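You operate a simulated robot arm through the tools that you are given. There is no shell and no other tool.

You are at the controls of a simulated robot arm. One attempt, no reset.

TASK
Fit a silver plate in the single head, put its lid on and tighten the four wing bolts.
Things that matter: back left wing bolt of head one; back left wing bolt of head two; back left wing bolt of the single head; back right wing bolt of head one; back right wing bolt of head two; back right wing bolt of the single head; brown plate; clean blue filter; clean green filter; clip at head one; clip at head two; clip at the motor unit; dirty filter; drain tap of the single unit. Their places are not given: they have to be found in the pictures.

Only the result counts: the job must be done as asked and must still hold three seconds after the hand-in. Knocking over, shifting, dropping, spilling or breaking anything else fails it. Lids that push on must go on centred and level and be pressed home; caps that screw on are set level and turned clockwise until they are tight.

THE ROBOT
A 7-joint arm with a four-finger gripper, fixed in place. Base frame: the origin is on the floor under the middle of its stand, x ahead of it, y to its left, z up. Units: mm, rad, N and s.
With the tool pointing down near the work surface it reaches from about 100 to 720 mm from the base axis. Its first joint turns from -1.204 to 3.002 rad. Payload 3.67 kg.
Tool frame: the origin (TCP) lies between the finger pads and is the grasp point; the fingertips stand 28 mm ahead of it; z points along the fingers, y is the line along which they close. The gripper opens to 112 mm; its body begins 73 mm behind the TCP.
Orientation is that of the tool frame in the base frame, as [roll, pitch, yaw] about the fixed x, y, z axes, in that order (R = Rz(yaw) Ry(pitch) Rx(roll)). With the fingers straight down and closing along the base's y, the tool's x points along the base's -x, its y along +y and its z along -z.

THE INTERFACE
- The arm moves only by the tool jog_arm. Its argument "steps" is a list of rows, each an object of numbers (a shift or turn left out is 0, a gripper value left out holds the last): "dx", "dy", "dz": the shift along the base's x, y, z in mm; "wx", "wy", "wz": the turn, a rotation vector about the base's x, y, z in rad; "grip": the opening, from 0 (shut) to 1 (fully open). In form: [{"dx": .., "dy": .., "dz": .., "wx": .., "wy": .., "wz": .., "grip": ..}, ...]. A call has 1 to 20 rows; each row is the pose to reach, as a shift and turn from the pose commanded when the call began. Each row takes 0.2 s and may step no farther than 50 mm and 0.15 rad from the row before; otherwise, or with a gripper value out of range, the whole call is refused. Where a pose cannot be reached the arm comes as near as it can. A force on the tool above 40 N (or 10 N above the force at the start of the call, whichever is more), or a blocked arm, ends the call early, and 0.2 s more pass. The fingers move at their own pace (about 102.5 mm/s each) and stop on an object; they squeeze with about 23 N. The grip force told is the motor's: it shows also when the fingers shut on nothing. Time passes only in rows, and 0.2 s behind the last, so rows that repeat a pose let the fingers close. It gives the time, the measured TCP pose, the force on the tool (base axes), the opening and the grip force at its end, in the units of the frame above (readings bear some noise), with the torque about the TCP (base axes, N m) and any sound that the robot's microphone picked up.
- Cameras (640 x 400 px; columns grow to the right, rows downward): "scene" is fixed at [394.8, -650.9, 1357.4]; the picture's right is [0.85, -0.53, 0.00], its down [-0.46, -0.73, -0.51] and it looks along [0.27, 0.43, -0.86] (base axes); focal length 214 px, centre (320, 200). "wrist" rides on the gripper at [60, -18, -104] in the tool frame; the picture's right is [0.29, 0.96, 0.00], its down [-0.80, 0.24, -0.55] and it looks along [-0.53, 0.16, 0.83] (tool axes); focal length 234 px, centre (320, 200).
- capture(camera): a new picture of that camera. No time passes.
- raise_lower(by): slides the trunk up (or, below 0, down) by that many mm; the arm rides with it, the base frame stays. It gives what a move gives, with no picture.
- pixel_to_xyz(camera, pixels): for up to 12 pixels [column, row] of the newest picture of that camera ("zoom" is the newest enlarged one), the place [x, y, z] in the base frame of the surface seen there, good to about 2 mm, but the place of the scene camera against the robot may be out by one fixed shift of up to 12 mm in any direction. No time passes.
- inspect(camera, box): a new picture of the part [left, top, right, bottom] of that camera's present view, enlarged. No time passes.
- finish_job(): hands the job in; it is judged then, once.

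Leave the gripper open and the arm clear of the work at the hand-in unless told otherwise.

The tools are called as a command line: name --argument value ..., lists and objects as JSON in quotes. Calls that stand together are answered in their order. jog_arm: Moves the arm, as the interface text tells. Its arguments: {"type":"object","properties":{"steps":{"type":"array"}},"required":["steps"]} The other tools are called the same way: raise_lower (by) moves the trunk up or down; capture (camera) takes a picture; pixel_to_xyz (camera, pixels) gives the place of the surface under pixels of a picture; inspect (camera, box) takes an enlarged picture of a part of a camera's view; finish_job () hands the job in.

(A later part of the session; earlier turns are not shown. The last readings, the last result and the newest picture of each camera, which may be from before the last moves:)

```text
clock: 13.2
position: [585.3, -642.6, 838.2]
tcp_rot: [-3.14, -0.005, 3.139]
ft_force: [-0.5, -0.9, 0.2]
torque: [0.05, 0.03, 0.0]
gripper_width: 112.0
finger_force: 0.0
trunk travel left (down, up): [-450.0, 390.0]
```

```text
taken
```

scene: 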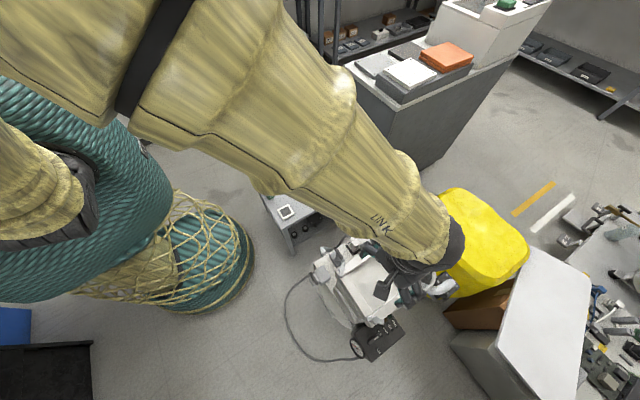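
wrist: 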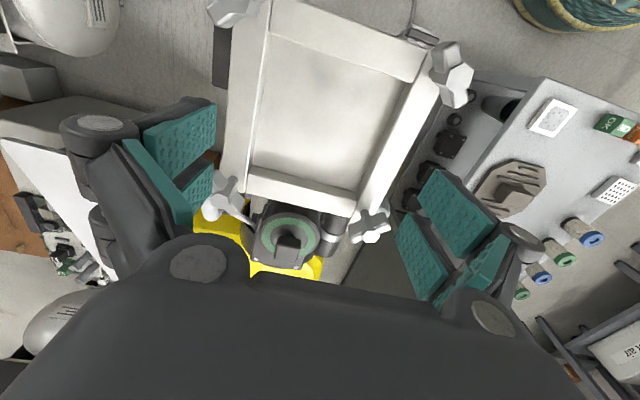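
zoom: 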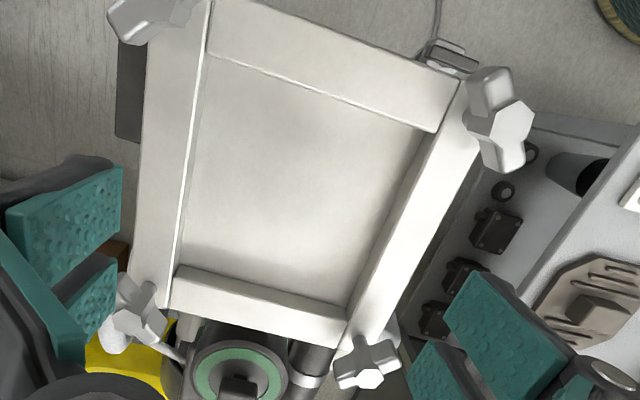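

Row 12 was just over the 50 mm limit; I resend the path with smaller steps.

jog_arm --steps '[{"dz": 30}, {"dy": 20, "dz": 55, "wz": 0.0}, {"dx": 2, "dy": 65, "dz": 55, "wz": 0.1}, {"dx": 4, "dy": 110, "dz": 55, "wz": 0.22}, {"dx": 6, "dy": 155, "dz": 55, "wz": 0.34}, {"dx": 8, "dy": 200, "dz": 55, "wz": 0.46}, {"dx": 10, "dy": 245, "dz": 55, "wz": 0.58}, {"dx": 12, "dy": 290, "dz": 55, "wz": 0.7}, {"dx": 14, "dy": 335, "dz": 55, "wz": 0.82}, {"dx": 16, "dy": 380, "dz": 55, "wz": 0.94}, {"dx": 18, "dy": 425, "dz": 55, "wz": 1.06}, {"dx": 18, "dy": 465, "dz": 30, "wz": 1.18}, {"dx": 18, "dy": 505, "dz": 5, "wz": 1.3}, {"dx": 18, "dy": 545, "dz": -20, "wz": 1.42}, {"dx": 18, "dy": 580, "dz": -50, "wz": 1.5708}, {"dx": 18, "dy": 610, "dz": -80, "wz": 1.5708}]'

capture --camera "scene"

capture --camera "wrist"

```text
clock: 16.6
position: [602.2, -26.8, 762.4]
tcp_rot: [-3.137, -0.002, -1.572]
ft_force: [0.1, -0.6, 0.3]
torque: [-0.04, 0.0, 0.02]
gripper_width: 112.0
finger_force: 0.2
trunk travel left (down, up): [-450.0, 390.0]
```

```text
taken
```

scene: 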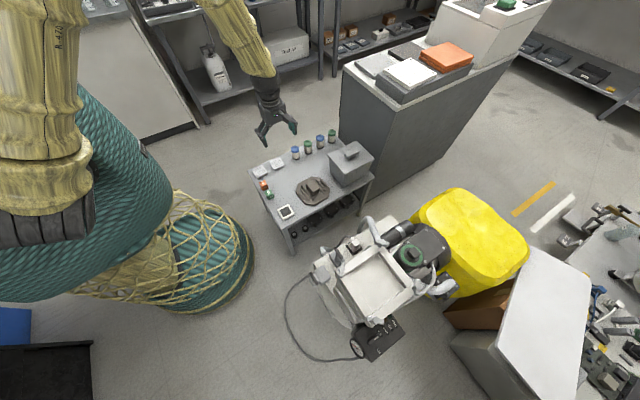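

```text
taken
```

wrist: 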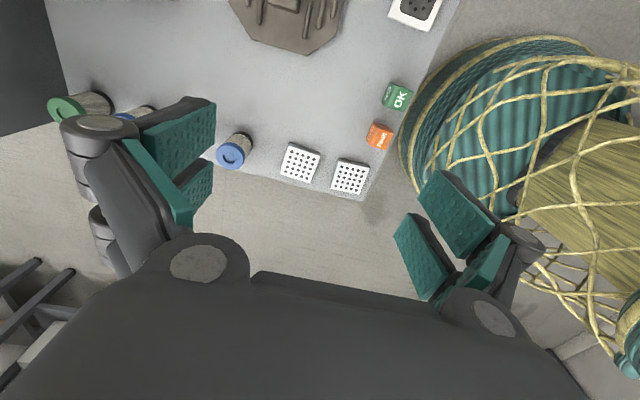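

inspect --camera "scene" --box '[245, 80, 309, 150]'

pixel_to_xyz --camera "wrist" --pixels '[[286, 147], [321, 153], [314, 183], [280, 177], [300, 162], [335, 160], [369, 165], [362, 199], [331, 192], [350, 178], [380, 130], [233, 152]]'

inspect --camera "wrist" --box '[210, 0, 470, 220]'

```text
5.71 times, centred on (277, 115) of scene
```

zoom: 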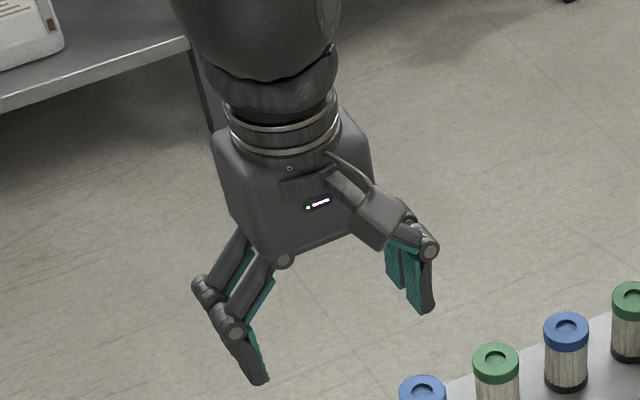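

```text
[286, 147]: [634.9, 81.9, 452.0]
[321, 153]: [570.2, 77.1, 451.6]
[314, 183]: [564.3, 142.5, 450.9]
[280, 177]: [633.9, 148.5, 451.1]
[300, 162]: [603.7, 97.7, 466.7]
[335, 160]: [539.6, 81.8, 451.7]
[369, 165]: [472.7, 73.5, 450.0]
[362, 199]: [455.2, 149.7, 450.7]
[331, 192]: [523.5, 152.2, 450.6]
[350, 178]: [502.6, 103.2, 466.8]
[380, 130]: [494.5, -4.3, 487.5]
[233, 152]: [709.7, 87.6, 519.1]
```

```text
1.82 times, centred on (340, 110) of wrist
```

zoom: 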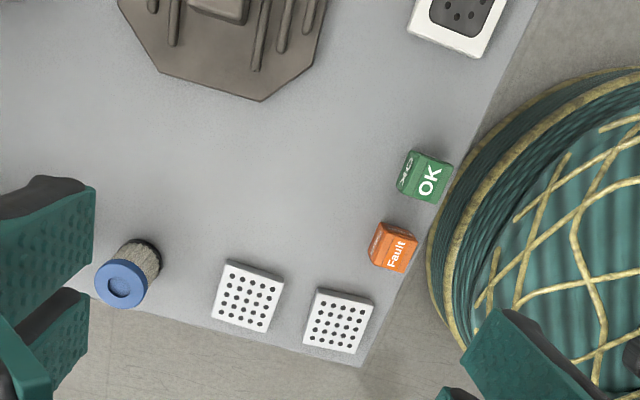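

Fingertips are thin (~15 mm), so they fit beside the plate in the well (26 mm gaps). I choose the right-hand silver plate at (603.7, 101), top z≈467. I turn the hand back to yaw π (closing along y) and go above the plate at z=600.

jog_arm --steps '[{"dy": 10, "dz": -10, "wz": -0.131}, {"dy": 20, "dz": -20, "wz": -0.262}, {"dy": 30, "dz": -30, "wz": -0.393}, {"dy": 40, "dz": -40, "wz": -0.524}, {"dy": 50, "dz": -50, "wz": -0.655}, {"dy": 60, "dz": -60, "wz": -0.786}, {"dy": 72, "dz": -75, "wz": -0.917}, {"dy": 84, "dz": -90, "wz": -1.048}, {"dy": 96, "dz": -105, "wz": -1.179}, {"dy": 108, "dz": -120, "wz": -1.31}, {"dy": 118, "dz": -135, "wz": -1.44}, {"dx": 1.5, "dy": 127.8, "dz": -150, "wz": -1.57}, {"dx": 1.5, "dy": 127.8, "dz": -162, "wz": -1.57}]'

capture --camera "wrist"

capture --camera "scene"

```text
clock: 19.4
position: [612.3, 94.1, 605.5]
tcp_rot: [3.12, -0.007, 3.113]
ft_force: [0.5, 0.4, 1.0]
torque: [-0.01, -0.03, -0.02]
gripper_width: 112.2
finger_force: 0.0
trunk travel left (down, up): [-450.0, 390.0]
```

```text
taken
```

wrist: 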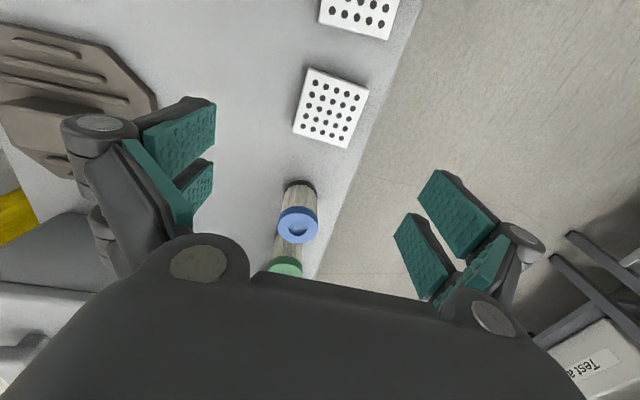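

```text
taken
```

scene: 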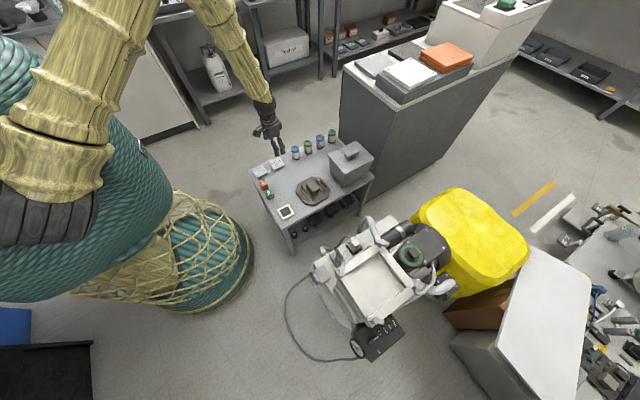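

The arm was still settling; I hold the pose two rows and re-read.

jog_arm --steps '[{"dz": 0}, {"dz": 0}, {"dz": 0}]'

capture --camera "wrist"

pixel_to_xyz --camera "wrist" --pixels '[[330, 107], [308, 70], [366, 90], [347, 146], [295, 132], [313, 72], [362, 91], [345, 143], [298, 130], [298, 222], [355, 15], [250, 100]]'

```text
clock: 20.2
position: [612.1, 91.1, 602.9]
tcp_rot: [3.124, -0.004, 3.113]
ft_force: [0.4, -0.3, -0.2]
torque: [0.01, -0.01, -0.02]
gripper_width: 111.8
finger_force: 0.1
trunk travel left (down, up): [-450.0, 390.0]
```

```text
taken
```

wrist: 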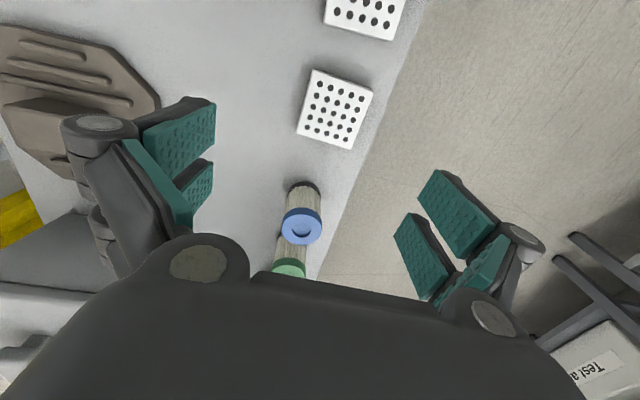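

```text
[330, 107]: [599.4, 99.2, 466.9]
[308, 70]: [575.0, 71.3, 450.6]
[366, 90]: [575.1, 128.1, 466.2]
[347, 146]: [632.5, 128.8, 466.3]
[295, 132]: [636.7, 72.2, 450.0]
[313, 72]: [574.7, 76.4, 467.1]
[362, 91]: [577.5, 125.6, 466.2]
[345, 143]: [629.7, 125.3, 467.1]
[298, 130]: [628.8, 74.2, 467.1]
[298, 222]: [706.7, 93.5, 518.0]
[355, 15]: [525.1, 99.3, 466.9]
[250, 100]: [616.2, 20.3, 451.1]
```

At yaw π the arm settles ~10 mm off here (a joint near its limit). Since the plate is square, I turn back to yaw −π/2 (closing along x) with the fingers opened only to ~80 mm so they clear the neighbour plate and the blue filter.

jog_arm --steps '[{"wz": 0.131, "grip": 0.72}, {"wz": 0.262}, {"wz": 0.393}, {"wz": 0.524}, {"wz": 0.655}, {"wz": 0.786}, {"wz": 0.917}, {"wz": 1.048}, {"wz": 1.179}, {"dx": 0, "dy": 2, "wz": 1.31}, {"dx": 0, "dy": 4, "wz": 1.44}, {"dx": -0.5, "dy": 4.1, "wz": 1.57}, {"dx": -0.5, "dy": 4.1, "wz": 1.57}, {"dx": -0.5, "dy": 4.1, "wz": 1.57}]'

capture --camera "wrist"

```text
clock: 23.2
position: [602.5, 102.4, 598.8]
tcp_rot: [-3.137, -0.002, -1.57]
ft_force: [0.0, 0.3, 1.1]
torque: [-0.01, 0.03, -0.01]
gripper_width: 80.7
finger_force: 0.1
trunk travel left (down, up): [-450.0, 390.0]
```

```text
taken
```

wrist: 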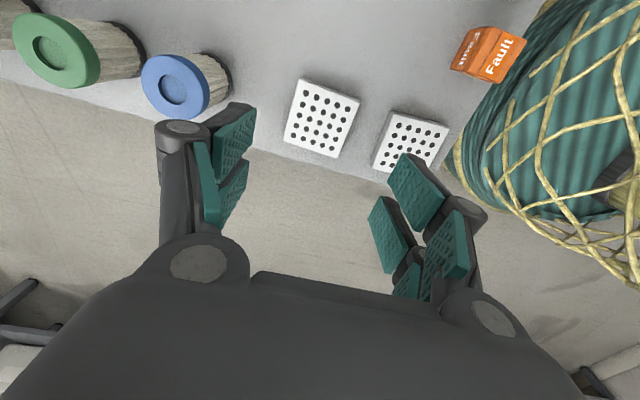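

pixel_to_xyz --camera "wrist" --pixels '[[302, 82], [357, 98], [336, 155], [286, 141], [321, 119], [390, 112], [446, 126], [375, 165], [187, 85], [230, 75], [296, 110], [348, 125]]'

```text
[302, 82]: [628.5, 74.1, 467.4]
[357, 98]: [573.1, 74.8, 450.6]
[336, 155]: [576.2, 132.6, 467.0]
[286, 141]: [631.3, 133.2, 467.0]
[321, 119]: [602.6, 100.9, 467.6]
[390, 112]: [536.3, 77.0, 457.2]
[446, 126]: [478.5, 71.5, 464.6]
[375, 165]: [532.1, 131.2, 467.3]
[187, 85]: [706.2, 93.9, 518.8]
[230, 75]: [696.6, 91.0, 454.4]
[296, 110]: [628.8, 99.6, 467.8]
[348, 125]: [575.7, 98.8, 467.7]
```

Plate B is at x 574–631, y 73–134 (centre (602.5,103)). I lower to TCP z≈483 (fingertips ≈455, table 451).

jog_arm --steps '[{"dy": 0.5, "dz": -40}, {"dy": 0.5, "dz": -80}, {"dy": 0.5, "dz": -105}, {"dy": 0.5, "dz": -114}, {"dy": 0.5, "dz": -114}]'

capture --camera "wrist"

```text
clock: 24.4
position: [603.7, 102.1, 484.3]
tcp_rot: [-3.138, -0.003, -1.572]
ft_force: [-0.4, -0.9, -0.8]
torque: [-0.03, 0.03, 0.01]
gripper_width: 80.6
finger_force: 0.1
trunk travel left (down, up): [-450.0, 390.0]
```

```text
taken
```

wrist: 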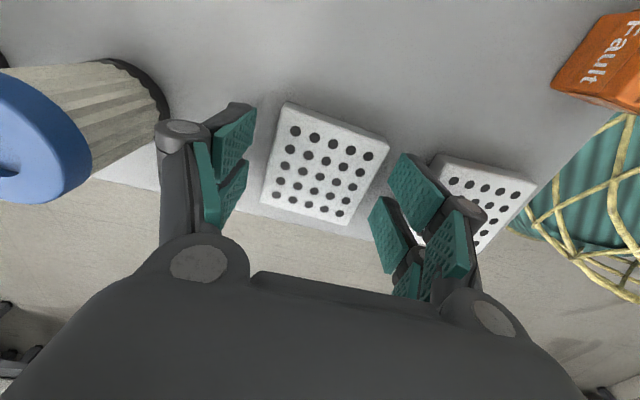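

The plate sits between the fingers. I close the grip.

jog_arm --steps '[{"grip": 0.45}, {"grip": 0.3}, {"grip": 0.3}, {"grip": 0.3}]'

capture --camera "wrist"

```text
clock: 25.4
position: [605.0, 102.4, 484.3]
tcp_rot: [-3.14, -0.002, -1.573]
ft_force: [0.5, 0.3, -0.3]
torque: [0.07, 0.06, 0.01]
gripper_width: 61.8
finger_force: 22.6
trunk travel left (down, up): [-450.0, 390.0]
```

```text
taken
```

wrist: 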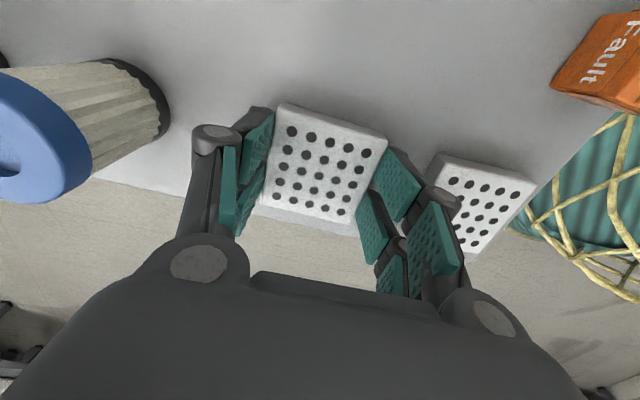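

Gripped (61.8 mm, 22.6 N). I lift straight up to z≈890.

jog_arm --steps '[{"dz": 20}, {"dz": 60}, {"dz": 105}, {"dz": 150}, {"dz": 195}, {"dz": 240}, {"dz": 285}, {"dz": 330}, {"dz": 370}, {"dz": 405}, {"dz": 405}]'

capture --camera "wrist"

```text
clock: 27.8
position: [605.3, 102.1, 890.8]
tcp_rot: [-3.14, -0.001, -1.573]
ft_force: [-0.2, -0.8, -1.6]
torque: [0.02, -0.02, 0.01]
gripper_width: 61.8
finger_force: 23.3
trunk travel left (down, up): [-450.0, 390.0]
```

```text
taken
```

wrist: 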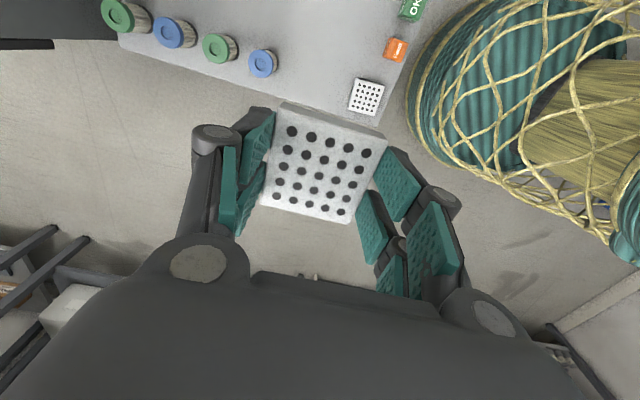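

I check where the plate sits in the hand.

pixel_to_xyz --camera "wrist" --pixels '[[287, 110], [380, 140], [348, 217], [266, 198], [322, 165], [285, 150], [360, 170], [330, 125], [315, 205]]'

```text
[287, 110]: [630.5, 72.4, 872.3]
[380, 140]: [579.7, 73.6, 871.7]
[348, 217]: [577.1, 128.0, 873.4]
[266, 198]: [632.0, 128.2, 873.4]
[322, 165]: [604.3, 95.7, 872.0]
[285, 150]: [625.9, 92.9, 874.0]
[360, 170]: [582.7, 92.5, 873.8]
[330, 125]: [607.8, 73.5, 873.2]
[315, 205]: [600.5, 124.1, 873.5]
```

The plate is centred within 2 mm in the hand. Now I carry it at z≈890 over to the head, turning back to yaw π on the way.

jog_arm --steps '[{"dx": -1, "dy": -30, "wz": -0.05}, {"dx": -2, "dy": -70, "wz": -0.13}, {"dx": -3, "dy": -110, "wz": -0.22}, {"dx": -4, "dy": -150, "wz": -0.31}, {"dx": -5, "dy": -190, "wz": -0.4}, {"dx": -6, "dy": -230, "wz": -0.49}, {"dx": -7, "dy": -270, "wz": -0.58}, {"dx": -8, "dy": -310, "wz": -0.67}, {"dx": -9, "dy": -350, "wz": -0.76}, {"dx": -10, "dy": -390, "wz": -0.85}, {"dx": -11, "dy": -430, "wz": -0.94}, {"dx": -12, "dy": -470, "wz": -1.03}, {"dx": -13, "dy": -510, "wz": -1.12}, {"dx": -14, "dy": -550, "wz": -1.21}, {"dx": -15, "dy": -590, "wz": -1.3}, {"dx": -16, "dy": -630, "wz": -1.38}, {"dx": -17, "dy": -670, "wz": -1.45}, {"dx": -18, "dy": -705, "wz": -1.51}, {"dx": -19, "dy": -735, "wz": -1.57}, {"dx": -19, "dy": -741, "wz": -1.57}]'

jog_arm --steps '[{"dz": 0}, {"dz": 0}]'

capture --camera "wrist"

```text
clock: 32.0
position: [583.4, -638.4, 889.7]
tcp_rot: [-3.137, -0.001, 3.141]
ft_force: [-0.2, -0.2, -1.7]
torque: [0.03, 0.04, 0.02]
gripper_width: 61.6
finger_force: 22.8
trunk travel left (down, up): [-450.0, 390.0]
```

```text
clock: 32.6
position: [584.2, -638.6, 890.2]
tcp_rot: [-3.138, -0.001, -3.14]
ft_force: [0.2, 0.1, -1.6]
torque: [-0.01, 0.01, -0.04]
gripper_width: 61.8
finger_force: 22.7
trunk travel left (down, up): [-450.0, 390.0]
```

```text
taken
```

wrist: 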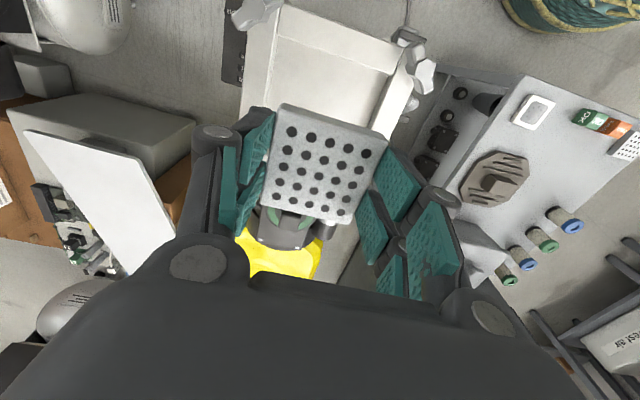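

I correct by (+2.4, −2.9) and descend until the plate bottom is just above the rim (TCP z≈787).

jog_arm --steps '[{"dx": 2.4, "dy": -2.9, "dz": -30}, {"dx": 2.4, "dy": -2.9, "dz": -65}, {"dx": 2.4, "dy": -2.9, "dz": -90}, {"dx": 2.4, "dy": -2.9, "dz": -103}, {"dx": 2.4, "dy": -2.9, "dz": -103}]'

capture --camera "wrist"

capture --camera "scene"

```text
clock: 33.8
position: [586.3, -641.6, 786.0]
tcp_rot: [-3.138, -0.003, 3.141]
ft_force: [0.9, 0.3, -0.7]
torque: [0.0, -0.01, 0.02]
gripper_width: 61.9
finger_force: 22.5
trunk travel left (down, up): [-450.0, 390.0]
```

```text
taken
```

wrist: 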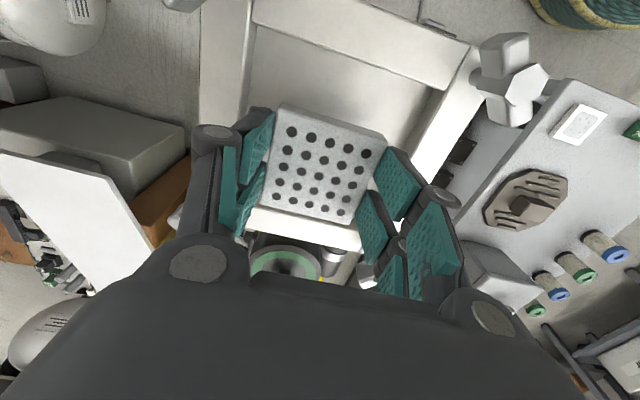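

```text
taken
```

scene: 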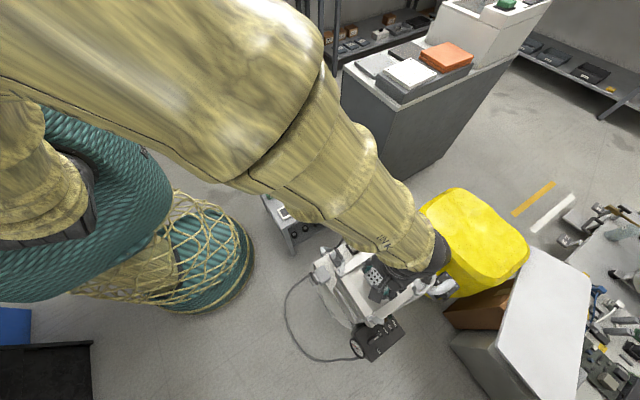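

Centred over the well. I lower slowly another ~23 mm to set it on the floor of the well.

jog_arm --steps '[{"dz": -8}, {"dz": -15}, {"dz": -20}, {"dz": -23}, {"dz": -23}]'

inspect --camera "wrist" --box '[180, 0, 480, 280]'

```text
clock: 35.0
position: [586.2, -642.0, 764.7]
tcp_rot: [-3.139, -0.001, 3.14]
ft_force: [0.5, -0.1, -1.2]
torque: [-0.01, 0.04, -0.01]
gripper_width: 62.1
finger_force: 23.2
trunk travel left (down, up): [-450.0, 390.0]
```

```text
1.43 times, centred on (330, 140) of wrist
```

zoom: 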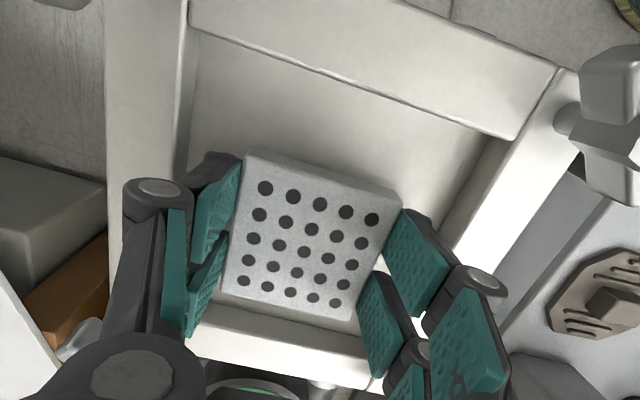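

pixel_to_xyz --camera "zoom" --pixels '[[250, 160], [398, 195], [352, 312], [224, 290], [310, 240], [215, 80], [450, 150], [330, 120], [290, 340], [150, 150], [490, 170], [230, 300]]'

```text
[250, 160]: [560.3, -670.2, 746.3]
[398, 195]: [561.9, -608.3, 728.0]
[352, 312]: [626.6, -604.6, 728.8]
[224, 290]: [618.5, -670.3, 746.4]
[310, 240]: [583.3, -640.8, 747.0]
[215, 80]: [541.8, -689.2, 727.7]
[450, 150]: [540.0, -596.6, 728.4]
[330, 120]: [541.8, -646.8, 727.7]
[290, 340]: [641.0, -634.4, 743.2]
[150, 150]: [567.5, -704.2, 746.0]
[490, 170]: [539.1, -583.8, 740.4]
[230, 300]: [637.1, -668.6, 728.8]
```

The plate is centred in y and about 3 mm toward +x; I shift −3 mm in x, lower the last 3 mm to touch the floor.

jog_arm --steps '[{"dx": -3, "dy": 0, "dz": 0}, {"dx": -3, "dz": -1.5}, {"dx": -3, "dz": -3}, {"dx": -3, "dz": -3}]'

```text
clock: 36.0
position: [584.2, -640.7, 761.6]
tcp_rot: [-3.137, -0.004, 3.141]
ft_force: [-1.0, -0.2, 1.4]
torque: [0.06, -0.04, 0.02]
gripper_width: 62.2
finger_force: 23.1
trunk travel left (down, up): [-450.0, 390.0]
```

The weight has gone off the tool (Fz −1.2 → +1.4), so the plate rests on the floor. I open just a little (to ~70 mm) so the fingers stay clear of the well walls.

jog_arm --steps '[{"grip": 0.61}, {"grip": 0.62}, {"grip": 0.62}]'

inspect --camera "wrist" --box '[180, 0, 480, 280]'

```text
clock: 36.8
position: [584.1, -642.3, 761.3]
tcp_rot: [-3.139, -0.003, -3.142]
ft_force: [0.3, 0.8, -0.4]
torque: [0.01, 0.01, 0.01]
gripper_width: 69.3
finger_force: 0.0
trunk travel left (down, up): [-450.0, 390.0]
```

```text
1.43 times, centred on (330, 140) of wrist
```

zoom: 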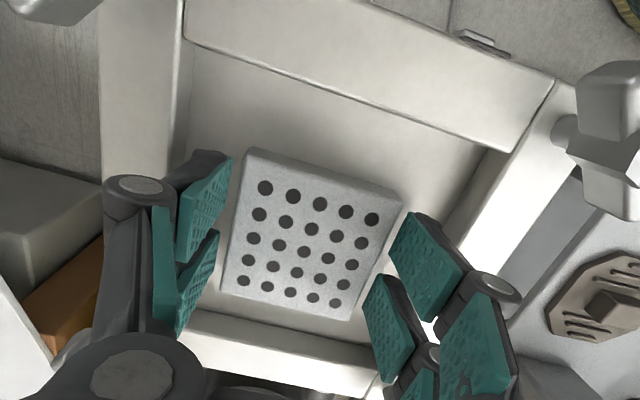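

Released with no wall contact. I lift straight up.

jog_arm --steps '[{"dz": 15}, {"dz": 40}, {"dz": 80}, {"dz": 128}, {"dz": 128}]'

capture --camera "wrist"

inspect --camera "wrist" --box '[210, 0, 470, 230]'

```text
clock: 38.0
position: [582.9, -642.3, 892.0]
tcp_rot: [-3.139, -0.003, -3.141]
ft_force: [0.1, 0.3, 0.8]
torque: [-0.03, 0.04, -0.02]
gripper_width: 69.4
finger_force: 0.0
trunk travel left (down, up): [-450.0, 390.0]
```

```text
taken
```

wrist: 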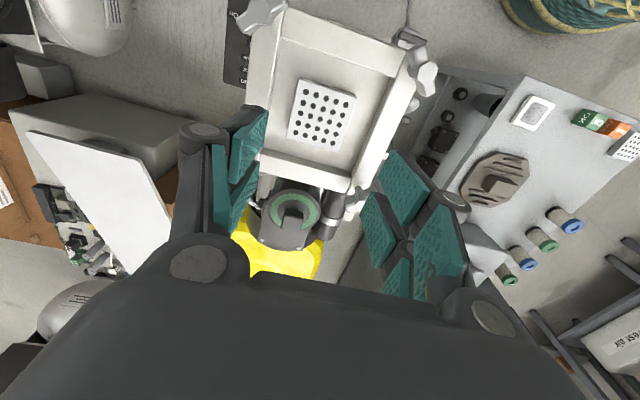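

```text
1.74 times, centred on (340, 115) of wrist
```

zoom: 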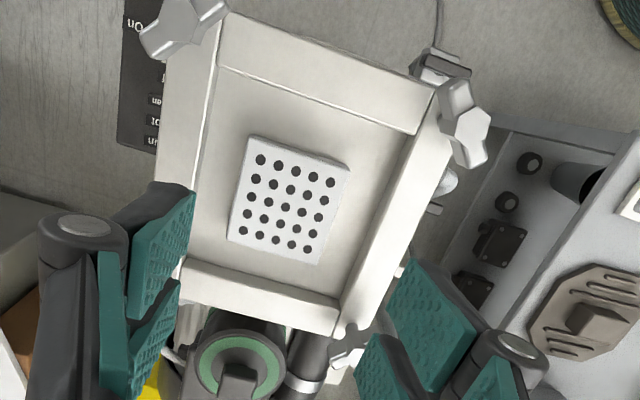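

The plate lies neatly in the well. Next the lid: I move over the octagonal piece at about (678,−143) with yaw −π/2 to look at it and its knob from above.

jog_arm --steps '[{"dx": 6, "dy": 33, "wz": 0.1, "grip": 0.8}, {"dx": 12, "dy": 66, "wz": 0.2}, {"dx": 18, "dy": 99, "wz": 0.3}, {"dx": 24, "dy": 132, "wz": 0.4}, {"dx": 30, "dy": 165, "wz": 0.5}, {"dx": 36, "dy": 198, "wz": 0.6}, {"dx": 42, "dy": 231, "dz": -10, "wz": 0.7}, {"dx": 48, "dy": 264, "dz": -30, "wz": 0.8}, {"dx": 54, "dy": 297, "dz": -50, "wz": 0.9}, {"dx": 60, "dy": 330, "dz": -70, "wz": 1.0}, {"dx": 66, "dy": 363, "dz": -90, "wz": 1.1}, {"dx": 72, "dy": 396, "dz": -110, "wz": 1.2}, {"dx": 78, "dy": 429, "dz": -130, "wz": 1.3}, {"dx": 84, "dy": 462, "dz": -150, "wz": 1.4}, {"dx": 90, "dy": 485, "dz": -170, "wz": 1.5}, {"dx": 95, "dy": 499, "dz": -190, "wz": 1.57}, {"dx": 95, "dy": 499, "dz": -192, "wz": 1.57}]'

capture --camera "wrist"

inspect --camera "wrist" --box '[220, 20, 420, 190]'

```text
clock: 41.6
position: [678.6, -141.7, 697.1]
tcp_rot: [-3.136, -0.002, -1.57]
ft_force: [0.1, -0.5, -0.3]
torque: [0.0, 0.02, 0.0]
gripper_width: 89.9
finger_force: 0.0
trunk travel left (down, up): [-450.0, 390.0]
```

```text
taken
```

wrist: 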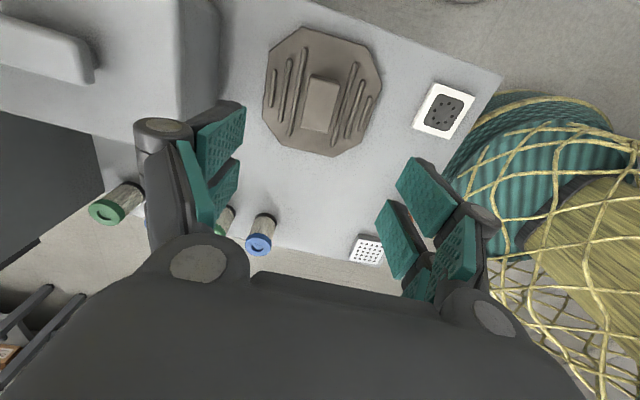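

```text
2.35 times, centred on (320, 105) of wrist
```

zoom: 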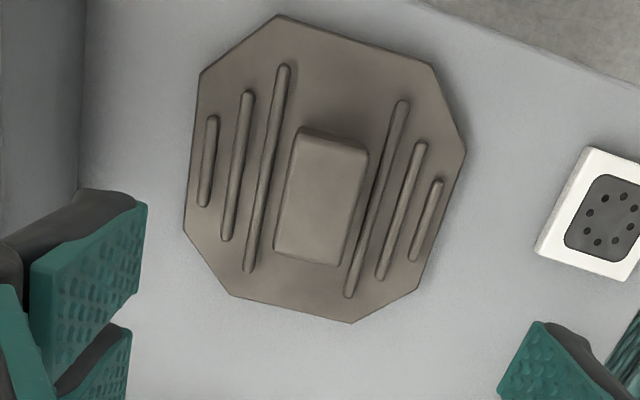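

The octagon has a central knob and cut corners matching the bolt layout – this is the lid. I measure its edges and the knob.

pixel_to_xyz --camera "zoom" --pixels '[[280, 20], [430, 68], [463, 150], [416, 286], [350, 318], [235, 292], [188, 230], [203, 76], [300, 135], [366, 155], [338, 262], [276, 248]]'

pixel_to_xyz --camera "zoom" --pixels '[[320, 200], [285, 200], [357, 215], [330, 145], [310, 252], [400, 180], [225, 160], [160, 120], [270, 300], [440, 220], [350, 60], [230, 260]]'

```text
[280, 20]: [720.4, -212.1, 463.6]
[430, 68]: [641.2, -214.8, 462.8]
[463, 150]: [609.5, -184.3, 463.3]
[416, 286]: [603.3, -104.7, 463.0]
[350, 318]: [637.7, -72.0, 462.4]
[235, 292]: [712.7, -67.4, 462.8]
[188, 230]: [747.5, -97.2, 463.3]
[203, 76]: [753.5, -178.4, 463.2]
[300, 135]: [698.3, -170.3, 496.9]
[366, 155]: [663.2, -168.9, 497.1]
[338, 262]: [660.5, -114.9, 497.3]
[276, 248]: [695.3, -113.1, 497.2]
```

```text
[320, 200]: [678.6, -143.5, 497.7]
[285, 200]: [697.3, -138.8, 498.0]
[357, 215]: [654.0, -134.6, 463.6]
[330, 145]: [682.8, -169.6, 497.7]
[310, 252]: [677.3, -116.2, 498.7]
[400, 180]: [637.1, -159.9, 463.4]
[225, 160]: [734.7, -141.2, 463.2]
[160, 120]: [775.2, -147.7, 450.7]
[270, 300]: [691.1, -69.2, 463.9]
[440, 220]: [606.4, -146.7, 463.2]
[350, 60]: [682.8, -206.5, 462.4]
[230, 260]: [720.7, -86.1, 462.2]
```

Lid: 144 mm octagon, centre (678,−141.5), turned about +3.5°; knob 35 x 55 mm, top z=497, lid top z=463. I check the rib heights beside the knob before going down.

pixel_to_xyz --camera "zoom" --pixels '[[265, 170], [268, 150], [245, 160], [210, 160], [383, 190], [375, 215], [405, 205], [430, 220], [260, 190], [388, 170]]'

```text
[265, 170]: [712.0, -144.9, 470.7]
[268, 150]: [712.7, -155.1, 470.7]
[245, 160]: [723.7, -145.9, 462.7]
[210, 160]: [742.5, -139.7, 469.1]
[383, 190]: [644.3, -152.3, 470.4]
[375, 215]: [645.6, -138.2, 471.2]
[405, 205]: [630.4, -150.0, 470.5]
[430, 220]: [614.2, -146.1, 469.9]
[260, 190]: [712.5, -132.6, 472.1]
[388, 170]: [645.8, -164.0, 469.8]
```

Ribs reach z≈471, so I keep the fingertips at ~474 (TCP z≈502), with the hand turned +0.06 rad to match the knob, fingers at ~67 mm.

jog_arm --steps '[{"dx": 0.4, "dz": -45, "wz": 0.06, "grip": 0.6}, {"dx": 0.4, "dz": -90, "wz": 0.06}, {"dx": 0.4, "dz": -135, "wz": 0.06}, {"dx": 0.4, "dz": -170, "wz": 0.06}, {"dx": 0.4, "dz": -188, "wz": 0.06}, {"dx": 0.4, "dz": -195, "wz": 0.06}, {"dx": 0.4, "dz": -195, "wz": 0.06}]'

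capture --camera "wrist"

```text
clock: 43.2
position: [678.7, -144.2, 501.4]
tcp_rot: [-3.138, -0.002, -1.51]
ft_force: [0.2, 0.6, 0.2]
torque: [-0.02, 0.01, 0.03]
gripper_width: 67.1
finger_force: 0.0
trunk travel left (down, up): [-450.0, 390.0]
```

```text
taken
```

wrist: 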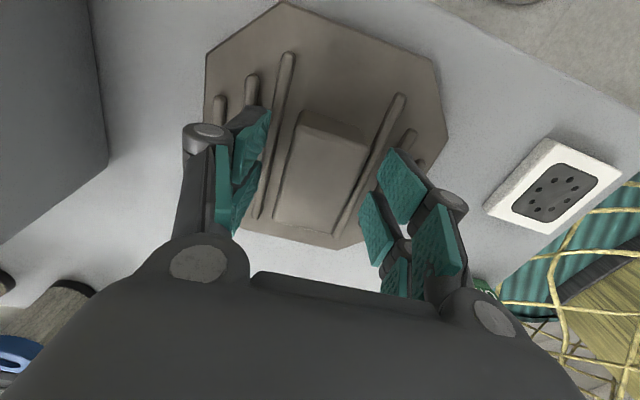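

The knob is between the fingers. I shift +2 mm in y and close.

jog_arm --steps '[{"dy": 2}, {"dy": 2, "grip": 0.3}, {"dy": 2, "grip": 0.15}, {"dy": 2, "grip": 0.15}, {"dy": 2, "grip": 0.15}]'

```text
clock: 44.4
position: [679.4, -140.9, 502.0]
tcp_rot: [-3.137, 0.0, -1.51]
ft_force: [3.6, 0.2, 1.2]
torque: [-0.1, -0.11, -0.01]
gripper_width: 40.1
finger_force: 23.0
trunk travel left (down, up): [-450.0, 390.0]
```

Gripped (40 mm, 23 N). I lift a little and check that the lid comes along.

jog_arm --steps '[{"dz": 5}, {"dz": 15}, {"dz": 30}, {"dz": 30}]'

capture --camera "wrist"

```text
clock: 45.4
position: [679.8, -141.5, 530.9]
tcp_rot: [-3.137, -0.003, -1.511]
ft_force: [-0.3, 0.3, -5.7]
torque: [-0.03, 0.01, -0.03]
gripper_width: 39.9
finger_force: 23.1
trunk travel left (down, up): [-450.0, 390.0]
```

```text
taken
```

wrist: 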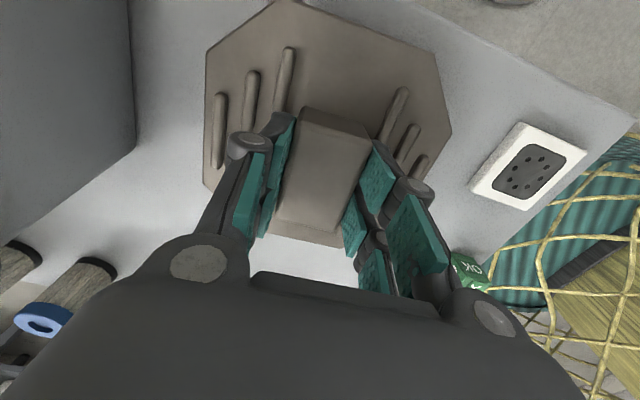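

The lid hangs level (5.7 N). I raise it to z≈890.

jog_arm --steps '[{"dz": 30}, {"dz": 65}, {"dz": 100}, {"dz": 135}, {"dz": 170}, {"dz": 205}, {"dz": 240}, {"dz": 275}, {"dz": 310}, {"dz": 340}, {"dz": 360}, {"dz": 360}]'

capture --camera "wrist"

```text
clock: 48.0
position: [681.0, -141.2, 891.4]
tcp_rot: [-3.138, 0.0, -1.511]
ft_force: [0.3, 0.4, -5.7]
torque: [0.01, -0.03, -0.02]
gripper_width: 39.9
finger_force: 22.5
trunk travel left (down, up): [-450.0, 390.0]
```

```text
taken
```

wrist: 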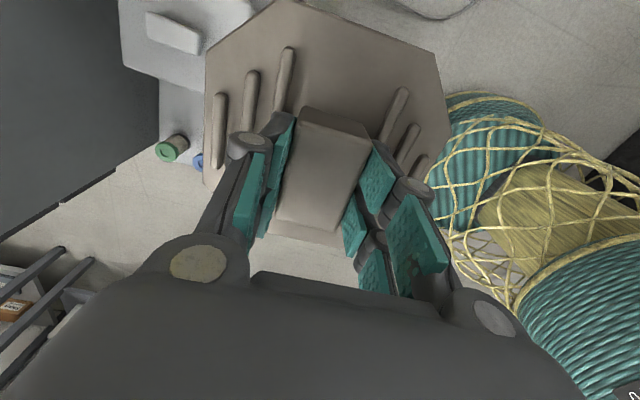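

I measure how the lid sits in the hand.

pixel_to_xyz --camera "wrist" --pixels '[[280, 5], [434, 52], [448, 128], [420, 215], [208, 55], [206, 170], [306, 112], [370, 130], [340, 235], [280, 220], [355, 28], [400, 42]]'

```text
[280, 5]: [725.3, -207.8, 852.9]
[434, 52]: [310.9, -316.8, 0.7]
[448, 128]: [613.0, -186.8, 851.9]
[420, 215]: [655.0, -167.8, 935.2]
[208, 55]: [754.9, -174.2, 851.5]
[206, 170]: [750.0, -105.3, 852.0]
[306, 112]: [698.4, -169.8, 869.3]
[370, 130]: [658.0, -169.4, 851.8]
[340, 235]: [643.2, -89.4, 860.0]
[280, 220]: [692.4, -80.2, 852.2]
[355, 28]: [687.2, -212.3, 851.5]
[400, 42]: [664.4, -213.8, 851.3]
```

The lid centre coincides with the TCP within ~1 mm. I carry it at this height over the head (TCP → (585,−641)), turning −0.06 rad so that it is square to the head.

jog_arm --steps '[{"dx": -4, "dy": -20}, {"dx": -11, "dy": -55}, {"dx": -18, "dy": -92}, {"dx": -25, "dy": -130, "wz": -0.01}, {"dx": -32, "dy": -168, "wz": -0.02}, {"dx": -39, "dy": -206, "wz": -0.03}, {"dx": -46, "dy": -244, "wz": -0.04}, {"dx": -54, "dy": -282, "wz": -0.05}, {"dx": -62, "dy": -320, "wz": -0.06}, {"dx": -69, "dy": -358, "wz": -0.06}, {"dx": -76, "dy": -396, "wz": -0.06}, {"dx": -83, "dy": -434, "wz": -0.06}, {"dx": -90, "dy": -470, "wz": -0.06}, {"dx": -96, "dy": -499.8, "wz": -0.06}, {"dx": -96, "dy": -499.8, "wz": -0.06}, {"dx": -96, "dy": -499.8, "wz": -0.06}]'

capture --camera "wrist"

capture --camera "scene"

```text
clock: 51.4
position: [580.7, -641.2, 892.4]
tcp_rot: [-3.138, 0.0, -1.573]
ft_force: [0.0, -0.2, -6.2]
torque: [0.0, 0.0, 0.0]
gripper_width: 39.7
finger_force: 22.8
trunk travel left (down, up): [-450.0, 390.0]
```

```text
taken
```

wrist: 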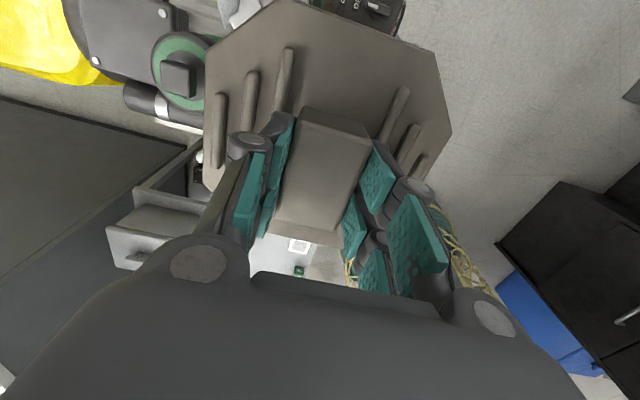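

```text
taken
```

scene: 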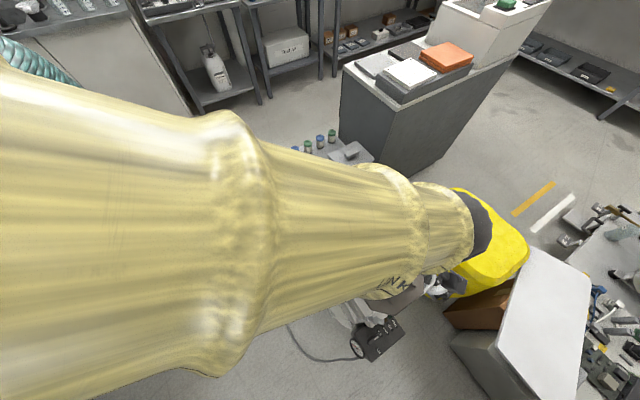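

Measured x is 580.7, so I need +4 mm. I check the lid's edges in the hand at this pose.

pixel_to_xyz --camera "wrist" --pixels '[[285, 4], [350, 24], [400, 40], [425, 49], [440, 80], [448, 125], [208, 58], [206, 100], [206, 165], [245, 25], [444, 110], [320, 16]]'

```text
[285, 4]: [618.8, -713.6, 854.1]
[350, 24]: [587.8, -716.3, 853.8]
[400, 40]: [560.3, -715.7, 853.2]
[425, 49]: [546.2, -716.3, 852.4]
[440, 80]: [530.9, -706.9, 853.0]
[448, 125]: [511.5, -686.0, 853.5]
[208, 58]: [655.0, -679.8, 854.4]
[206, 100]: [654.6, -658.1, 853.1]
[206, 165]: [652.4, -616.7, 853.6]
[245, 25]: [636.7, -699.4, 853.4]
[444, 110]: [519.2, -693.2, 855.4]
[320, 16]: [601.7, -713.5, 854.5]
```

inspect --camera "wrist" --box '[200, 0, 460, 150]'

```text
2.46 times, centred on (330, 75) of wrist
```

zoom: 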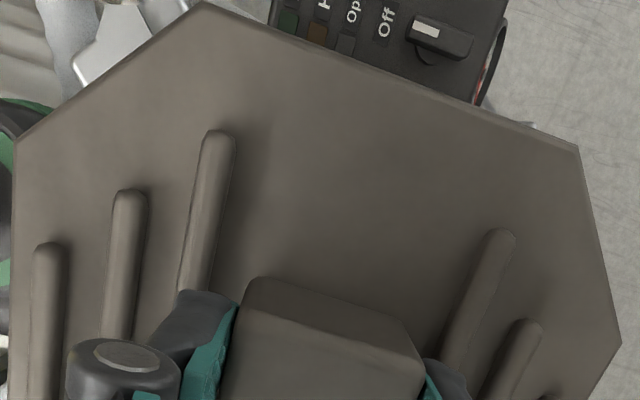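

pixel_to_xyz --camera "zoom" --pixels '[[208, 10], [300, 47], [400, 86], [500, 125], [570, 152], [612, 340], [590, 240], [22, 144], [17, 200], [14, 300], [12, 380], [120, 75]]'

```text
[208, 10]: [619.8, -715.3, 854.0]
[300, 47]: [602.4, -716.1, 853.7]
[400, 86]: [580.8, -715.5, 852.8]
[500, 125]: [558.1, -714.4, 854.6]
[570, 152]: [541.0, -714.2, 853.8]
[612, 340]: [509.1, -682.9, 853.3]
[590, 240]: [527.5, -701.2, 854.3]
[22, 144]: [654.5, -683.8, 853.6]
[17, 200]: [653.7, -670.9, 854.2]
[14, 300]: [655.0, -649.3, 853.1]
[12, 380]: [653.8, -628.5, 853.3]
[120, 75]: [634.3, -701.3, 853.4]
```

The lid is square to the head; its centre is at ≈(582,−643), so I shift (+3, +2.5) and go down to just above the bolts (TCP z≈845, lid underside ≈794).

jog_arm --steps '[{"dx": 3, "dy": 2.5, "dz": -15}, {"dx": 3, "dy": 2.5, "dz": -35}, {"dx": 3, "dy": 2.5, "dz": -47}, {"dx": 3, "dy": 2.5, "dz": -47}, {"dx": 3, "dy": 2.5, "dz": -47}]'

capture --camera "wrist"

inspect --camera "wrist" --box '[170, 0, 480, 180]'

```text
clock: 52.6
position: [584.5, -637.2, 846.7]
tcp_rot: [-3.139, -0.001, -1.572]
ft_force: [0.3, 0.4, -5.8]
torque: [0.0, -0.04, 0.02]
gripper_width: 40.0
finger_force: 23.0
trunk travel left (down, up): [-450.0, 390.0]
```

```text
taken
```

wrist: 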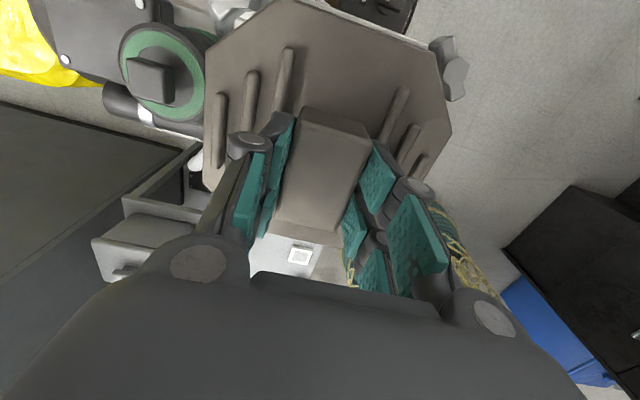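

```text
2.06 times, centred on (325, 90) of wrist
```

zoom: 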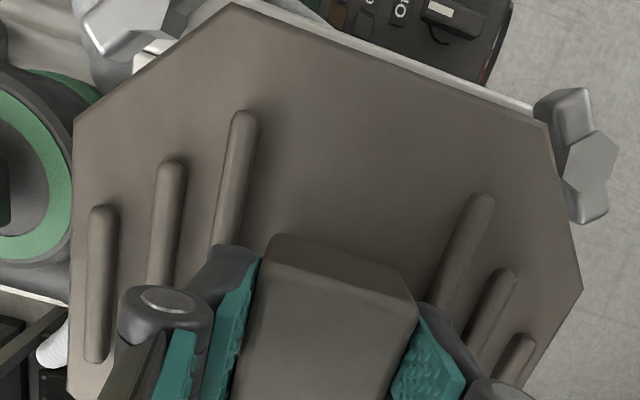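

pixel_to_xyz --camera "zoom" --pixels '[[590, 163], [575, 105], [590, 205], [120, 28], [155, 15], [240, 10], [400, 68], [530, 120], [576, 285], [78, 130], [72, 300], [560, 200]]'

```text
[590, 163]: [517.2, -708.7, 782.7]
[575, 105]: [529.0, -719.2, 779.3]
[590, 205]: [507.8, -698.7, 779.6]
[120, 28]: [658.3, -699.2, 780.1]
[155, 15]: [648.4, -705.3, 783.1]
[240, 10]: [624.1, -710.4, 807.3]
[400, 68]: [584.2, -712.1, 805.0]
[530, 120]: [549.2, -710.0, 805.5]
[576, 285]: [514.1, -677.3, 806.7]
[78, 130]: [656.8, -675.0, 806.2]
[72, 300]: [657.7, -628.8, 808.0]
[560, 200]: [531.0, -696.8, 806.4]
```

The lid is centred between the bolts (centre ≈ (585,−639.5)). I lower it onto the rim, slowing near contact (expected at TCP z≈797).

jog_arm --steps '[{"dz": -15}, {"dz": -30}, {"dz": -40}, {"dz": -45}, {"dz": -48}, {"dz": -48}]'

inspect --camera "wrist" --box '[170, 0, 480, 180]'

```text
clock: 54.0
position: [586.5, -638.7, 796.6]
tcp_rot: [-3.138, 0.001, -1.573]
ft_force: [0.6, -1.3, -2.5]
torque: [0.11, 0.24, 0.06]
gripper_width: 40.0
finger_force: 23.1
trunk travel left (down, up): [-450.0, 390.0]
```

```text
2.06 times, centred on (325, 90) of wrist
```

zoom: 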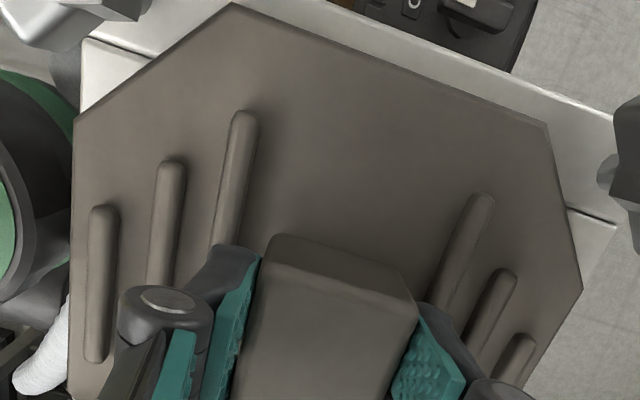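

Contact begins (Fz −5.8 → −2.5). I check its centring on the rim.

pixel_to_xyz --camera "zoom" --pixels '[[400, 40], [400, 68], [530, 120], [600, 128], [590, 225], [576, 285], [78, 130], [72, 300], [240, 10], [110, 70], [45, 18], [635, 160]]'

```text
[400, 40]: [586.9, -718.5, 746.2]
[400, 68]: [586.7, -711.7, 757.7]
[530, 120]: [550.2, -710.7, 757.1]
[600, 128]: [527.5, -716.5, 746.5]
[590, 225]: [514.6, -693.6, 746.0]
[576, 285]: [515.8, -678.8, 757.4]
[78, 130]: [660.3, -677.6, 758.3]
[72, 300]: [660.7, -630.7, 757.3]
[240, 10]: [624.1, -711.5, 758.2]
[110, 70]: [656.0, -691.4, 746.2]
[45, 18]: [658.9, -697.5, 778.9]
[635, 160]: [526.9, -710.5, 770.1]
```

Seated flat (lid top 757.7 on rim 746) but ~2.5 mm toward +x. I lift 3 mm, shift −2.5 mm and set down again.

jog_arm --steps '[{"dz": 4}, {"dx": -2.5, "dy": -0.5, "dz": 4}, {"dx": -2.5, "dy": -0.5, "dz": 4}, {"dx": -2.5, "dy": -0.5, "dz": 1}, {"dx": -2.5, "dy": -0.5, "dz": -1}, {"dx": -2.5, "dy": -0.5, "dz": -1}]'

inspect --camera "wrist" --box '[170, 0, 480, 180]'

pixel_to_xyz --camera "zoom" --pixels '[[400, 40], [400, 68], [530, 120], [600, 128], [590, 225], [576, 285], [78, 130], [72, 300], [240, 10], [76, 200], [568, 250], [300, 30]]'

```text
clock: 55.4
position: [583.6, -639.2, 796.6]
tcp_rot: [-3.136, -0.002, -1.572]
ft_force: [-2.1, -3.0, 7.5]
torque: [0.55, 0.1, 0.1]
gripper_width: 40.0
finger_force: 23.3
trunk travel left (down, up): [-450.0, 390.0]
```

```text
2.06 times, centred on (325, 90) of wrist
```

zoom: 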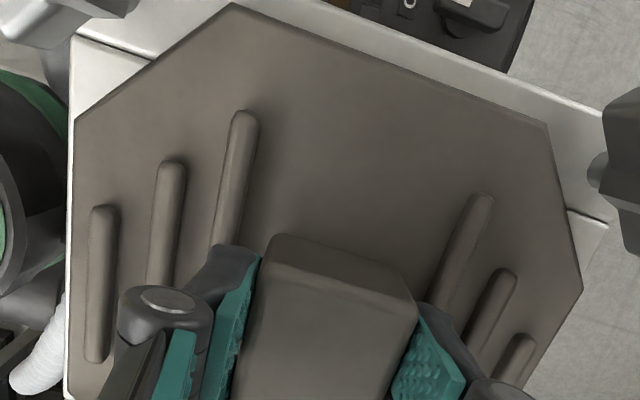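

```text
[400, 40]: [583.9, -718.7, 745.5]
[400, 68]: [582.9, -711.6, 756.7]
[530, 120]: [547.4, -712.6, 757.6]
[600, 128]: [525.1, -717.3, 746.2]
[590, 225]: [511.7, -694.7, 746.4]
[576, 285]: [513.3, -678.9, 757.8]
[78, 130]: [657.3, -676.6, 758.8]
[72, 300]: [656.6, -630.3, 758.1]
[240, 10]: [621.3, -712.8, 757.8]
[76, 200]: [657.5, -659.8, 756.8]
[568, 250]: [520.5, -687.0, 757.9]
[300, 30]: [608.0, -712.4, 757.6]
```

Now centred (x 512–658, y centre −640) and seated with light pressure. I open the fingers and lift away.

jog_arm --steps '[{"grip": 0.5}, {"grip": 0.6}, {"grip": 0.6}, {"grip": 0.6}]'

jog_arm --steps '[{"dz": 10}, {"dz": 30}, {"dz": 60}, {"dz": 95}, {"dz": 95}]'

capture --camera "wrist"

```text
clock: 56.4
position: [584.6, -640.0, 794.5]
tcp_rot: [-3.139, 0.0, -1.573]
ft_force: [-0.2, -0.7, 0.5]
torque: [0.03, -0.01, 0.0]
gripper_width: 67.1
finger_force: 0.0
trunk travel left (down, up): [-450.0, 390.0]
```

```text
clock: 57.6
position: [584.6, -639.7, 891.2]
tcp_rot: [-3.138, 0.001, -1.572]
ft_force: [0.2, 0.8, 0.0]
torque: [-0.03, -0.02, 0.01]
gripper_width: 67.2
finger_force: 0.2
trunk travel left (down, up): [-450.0, 390.0]
```

```text
taken
```

wrist: 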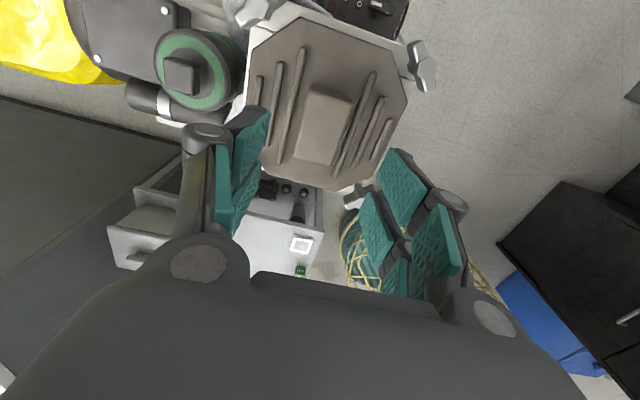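

The lid stays on the head. I inspect it and the bolts.

inspect --camera "wrist" --box '[220, 0, 450, 215]'

pixel_to_xyz --camera "zoom" --pixels '[[380, 55], [180, 120], [205, 320], [330, 350], [440, 270], [478, 180], [510, 120], [365, 358], [165, 10], [300, 165], [275, 300], [345, 185]]'

```text
1.86 times, centred on (335, 108) of wrist
```

zoom: 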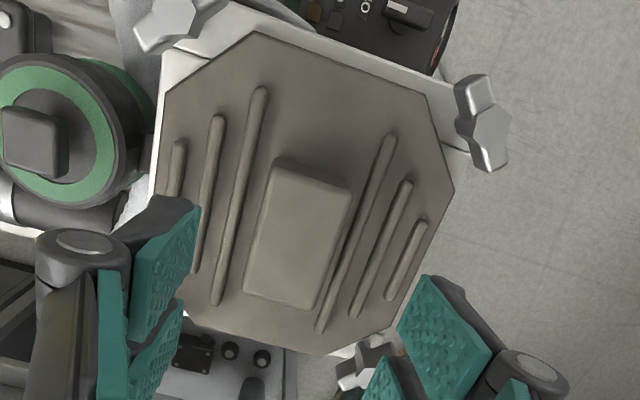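

```text
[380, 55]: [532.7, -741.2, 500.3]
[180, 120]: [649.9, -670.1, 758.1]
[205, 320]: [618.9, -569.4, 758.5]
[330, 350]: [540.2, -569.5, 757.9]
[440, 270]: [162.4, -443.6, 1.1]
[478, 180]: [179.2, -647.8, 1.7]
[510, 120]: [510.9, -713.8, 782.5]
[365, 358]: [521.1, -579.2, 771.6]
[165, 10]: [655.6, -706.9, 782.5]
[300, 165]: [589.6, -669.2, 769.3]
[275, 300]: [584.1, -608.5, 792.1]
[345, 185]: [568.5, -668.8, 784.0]
```

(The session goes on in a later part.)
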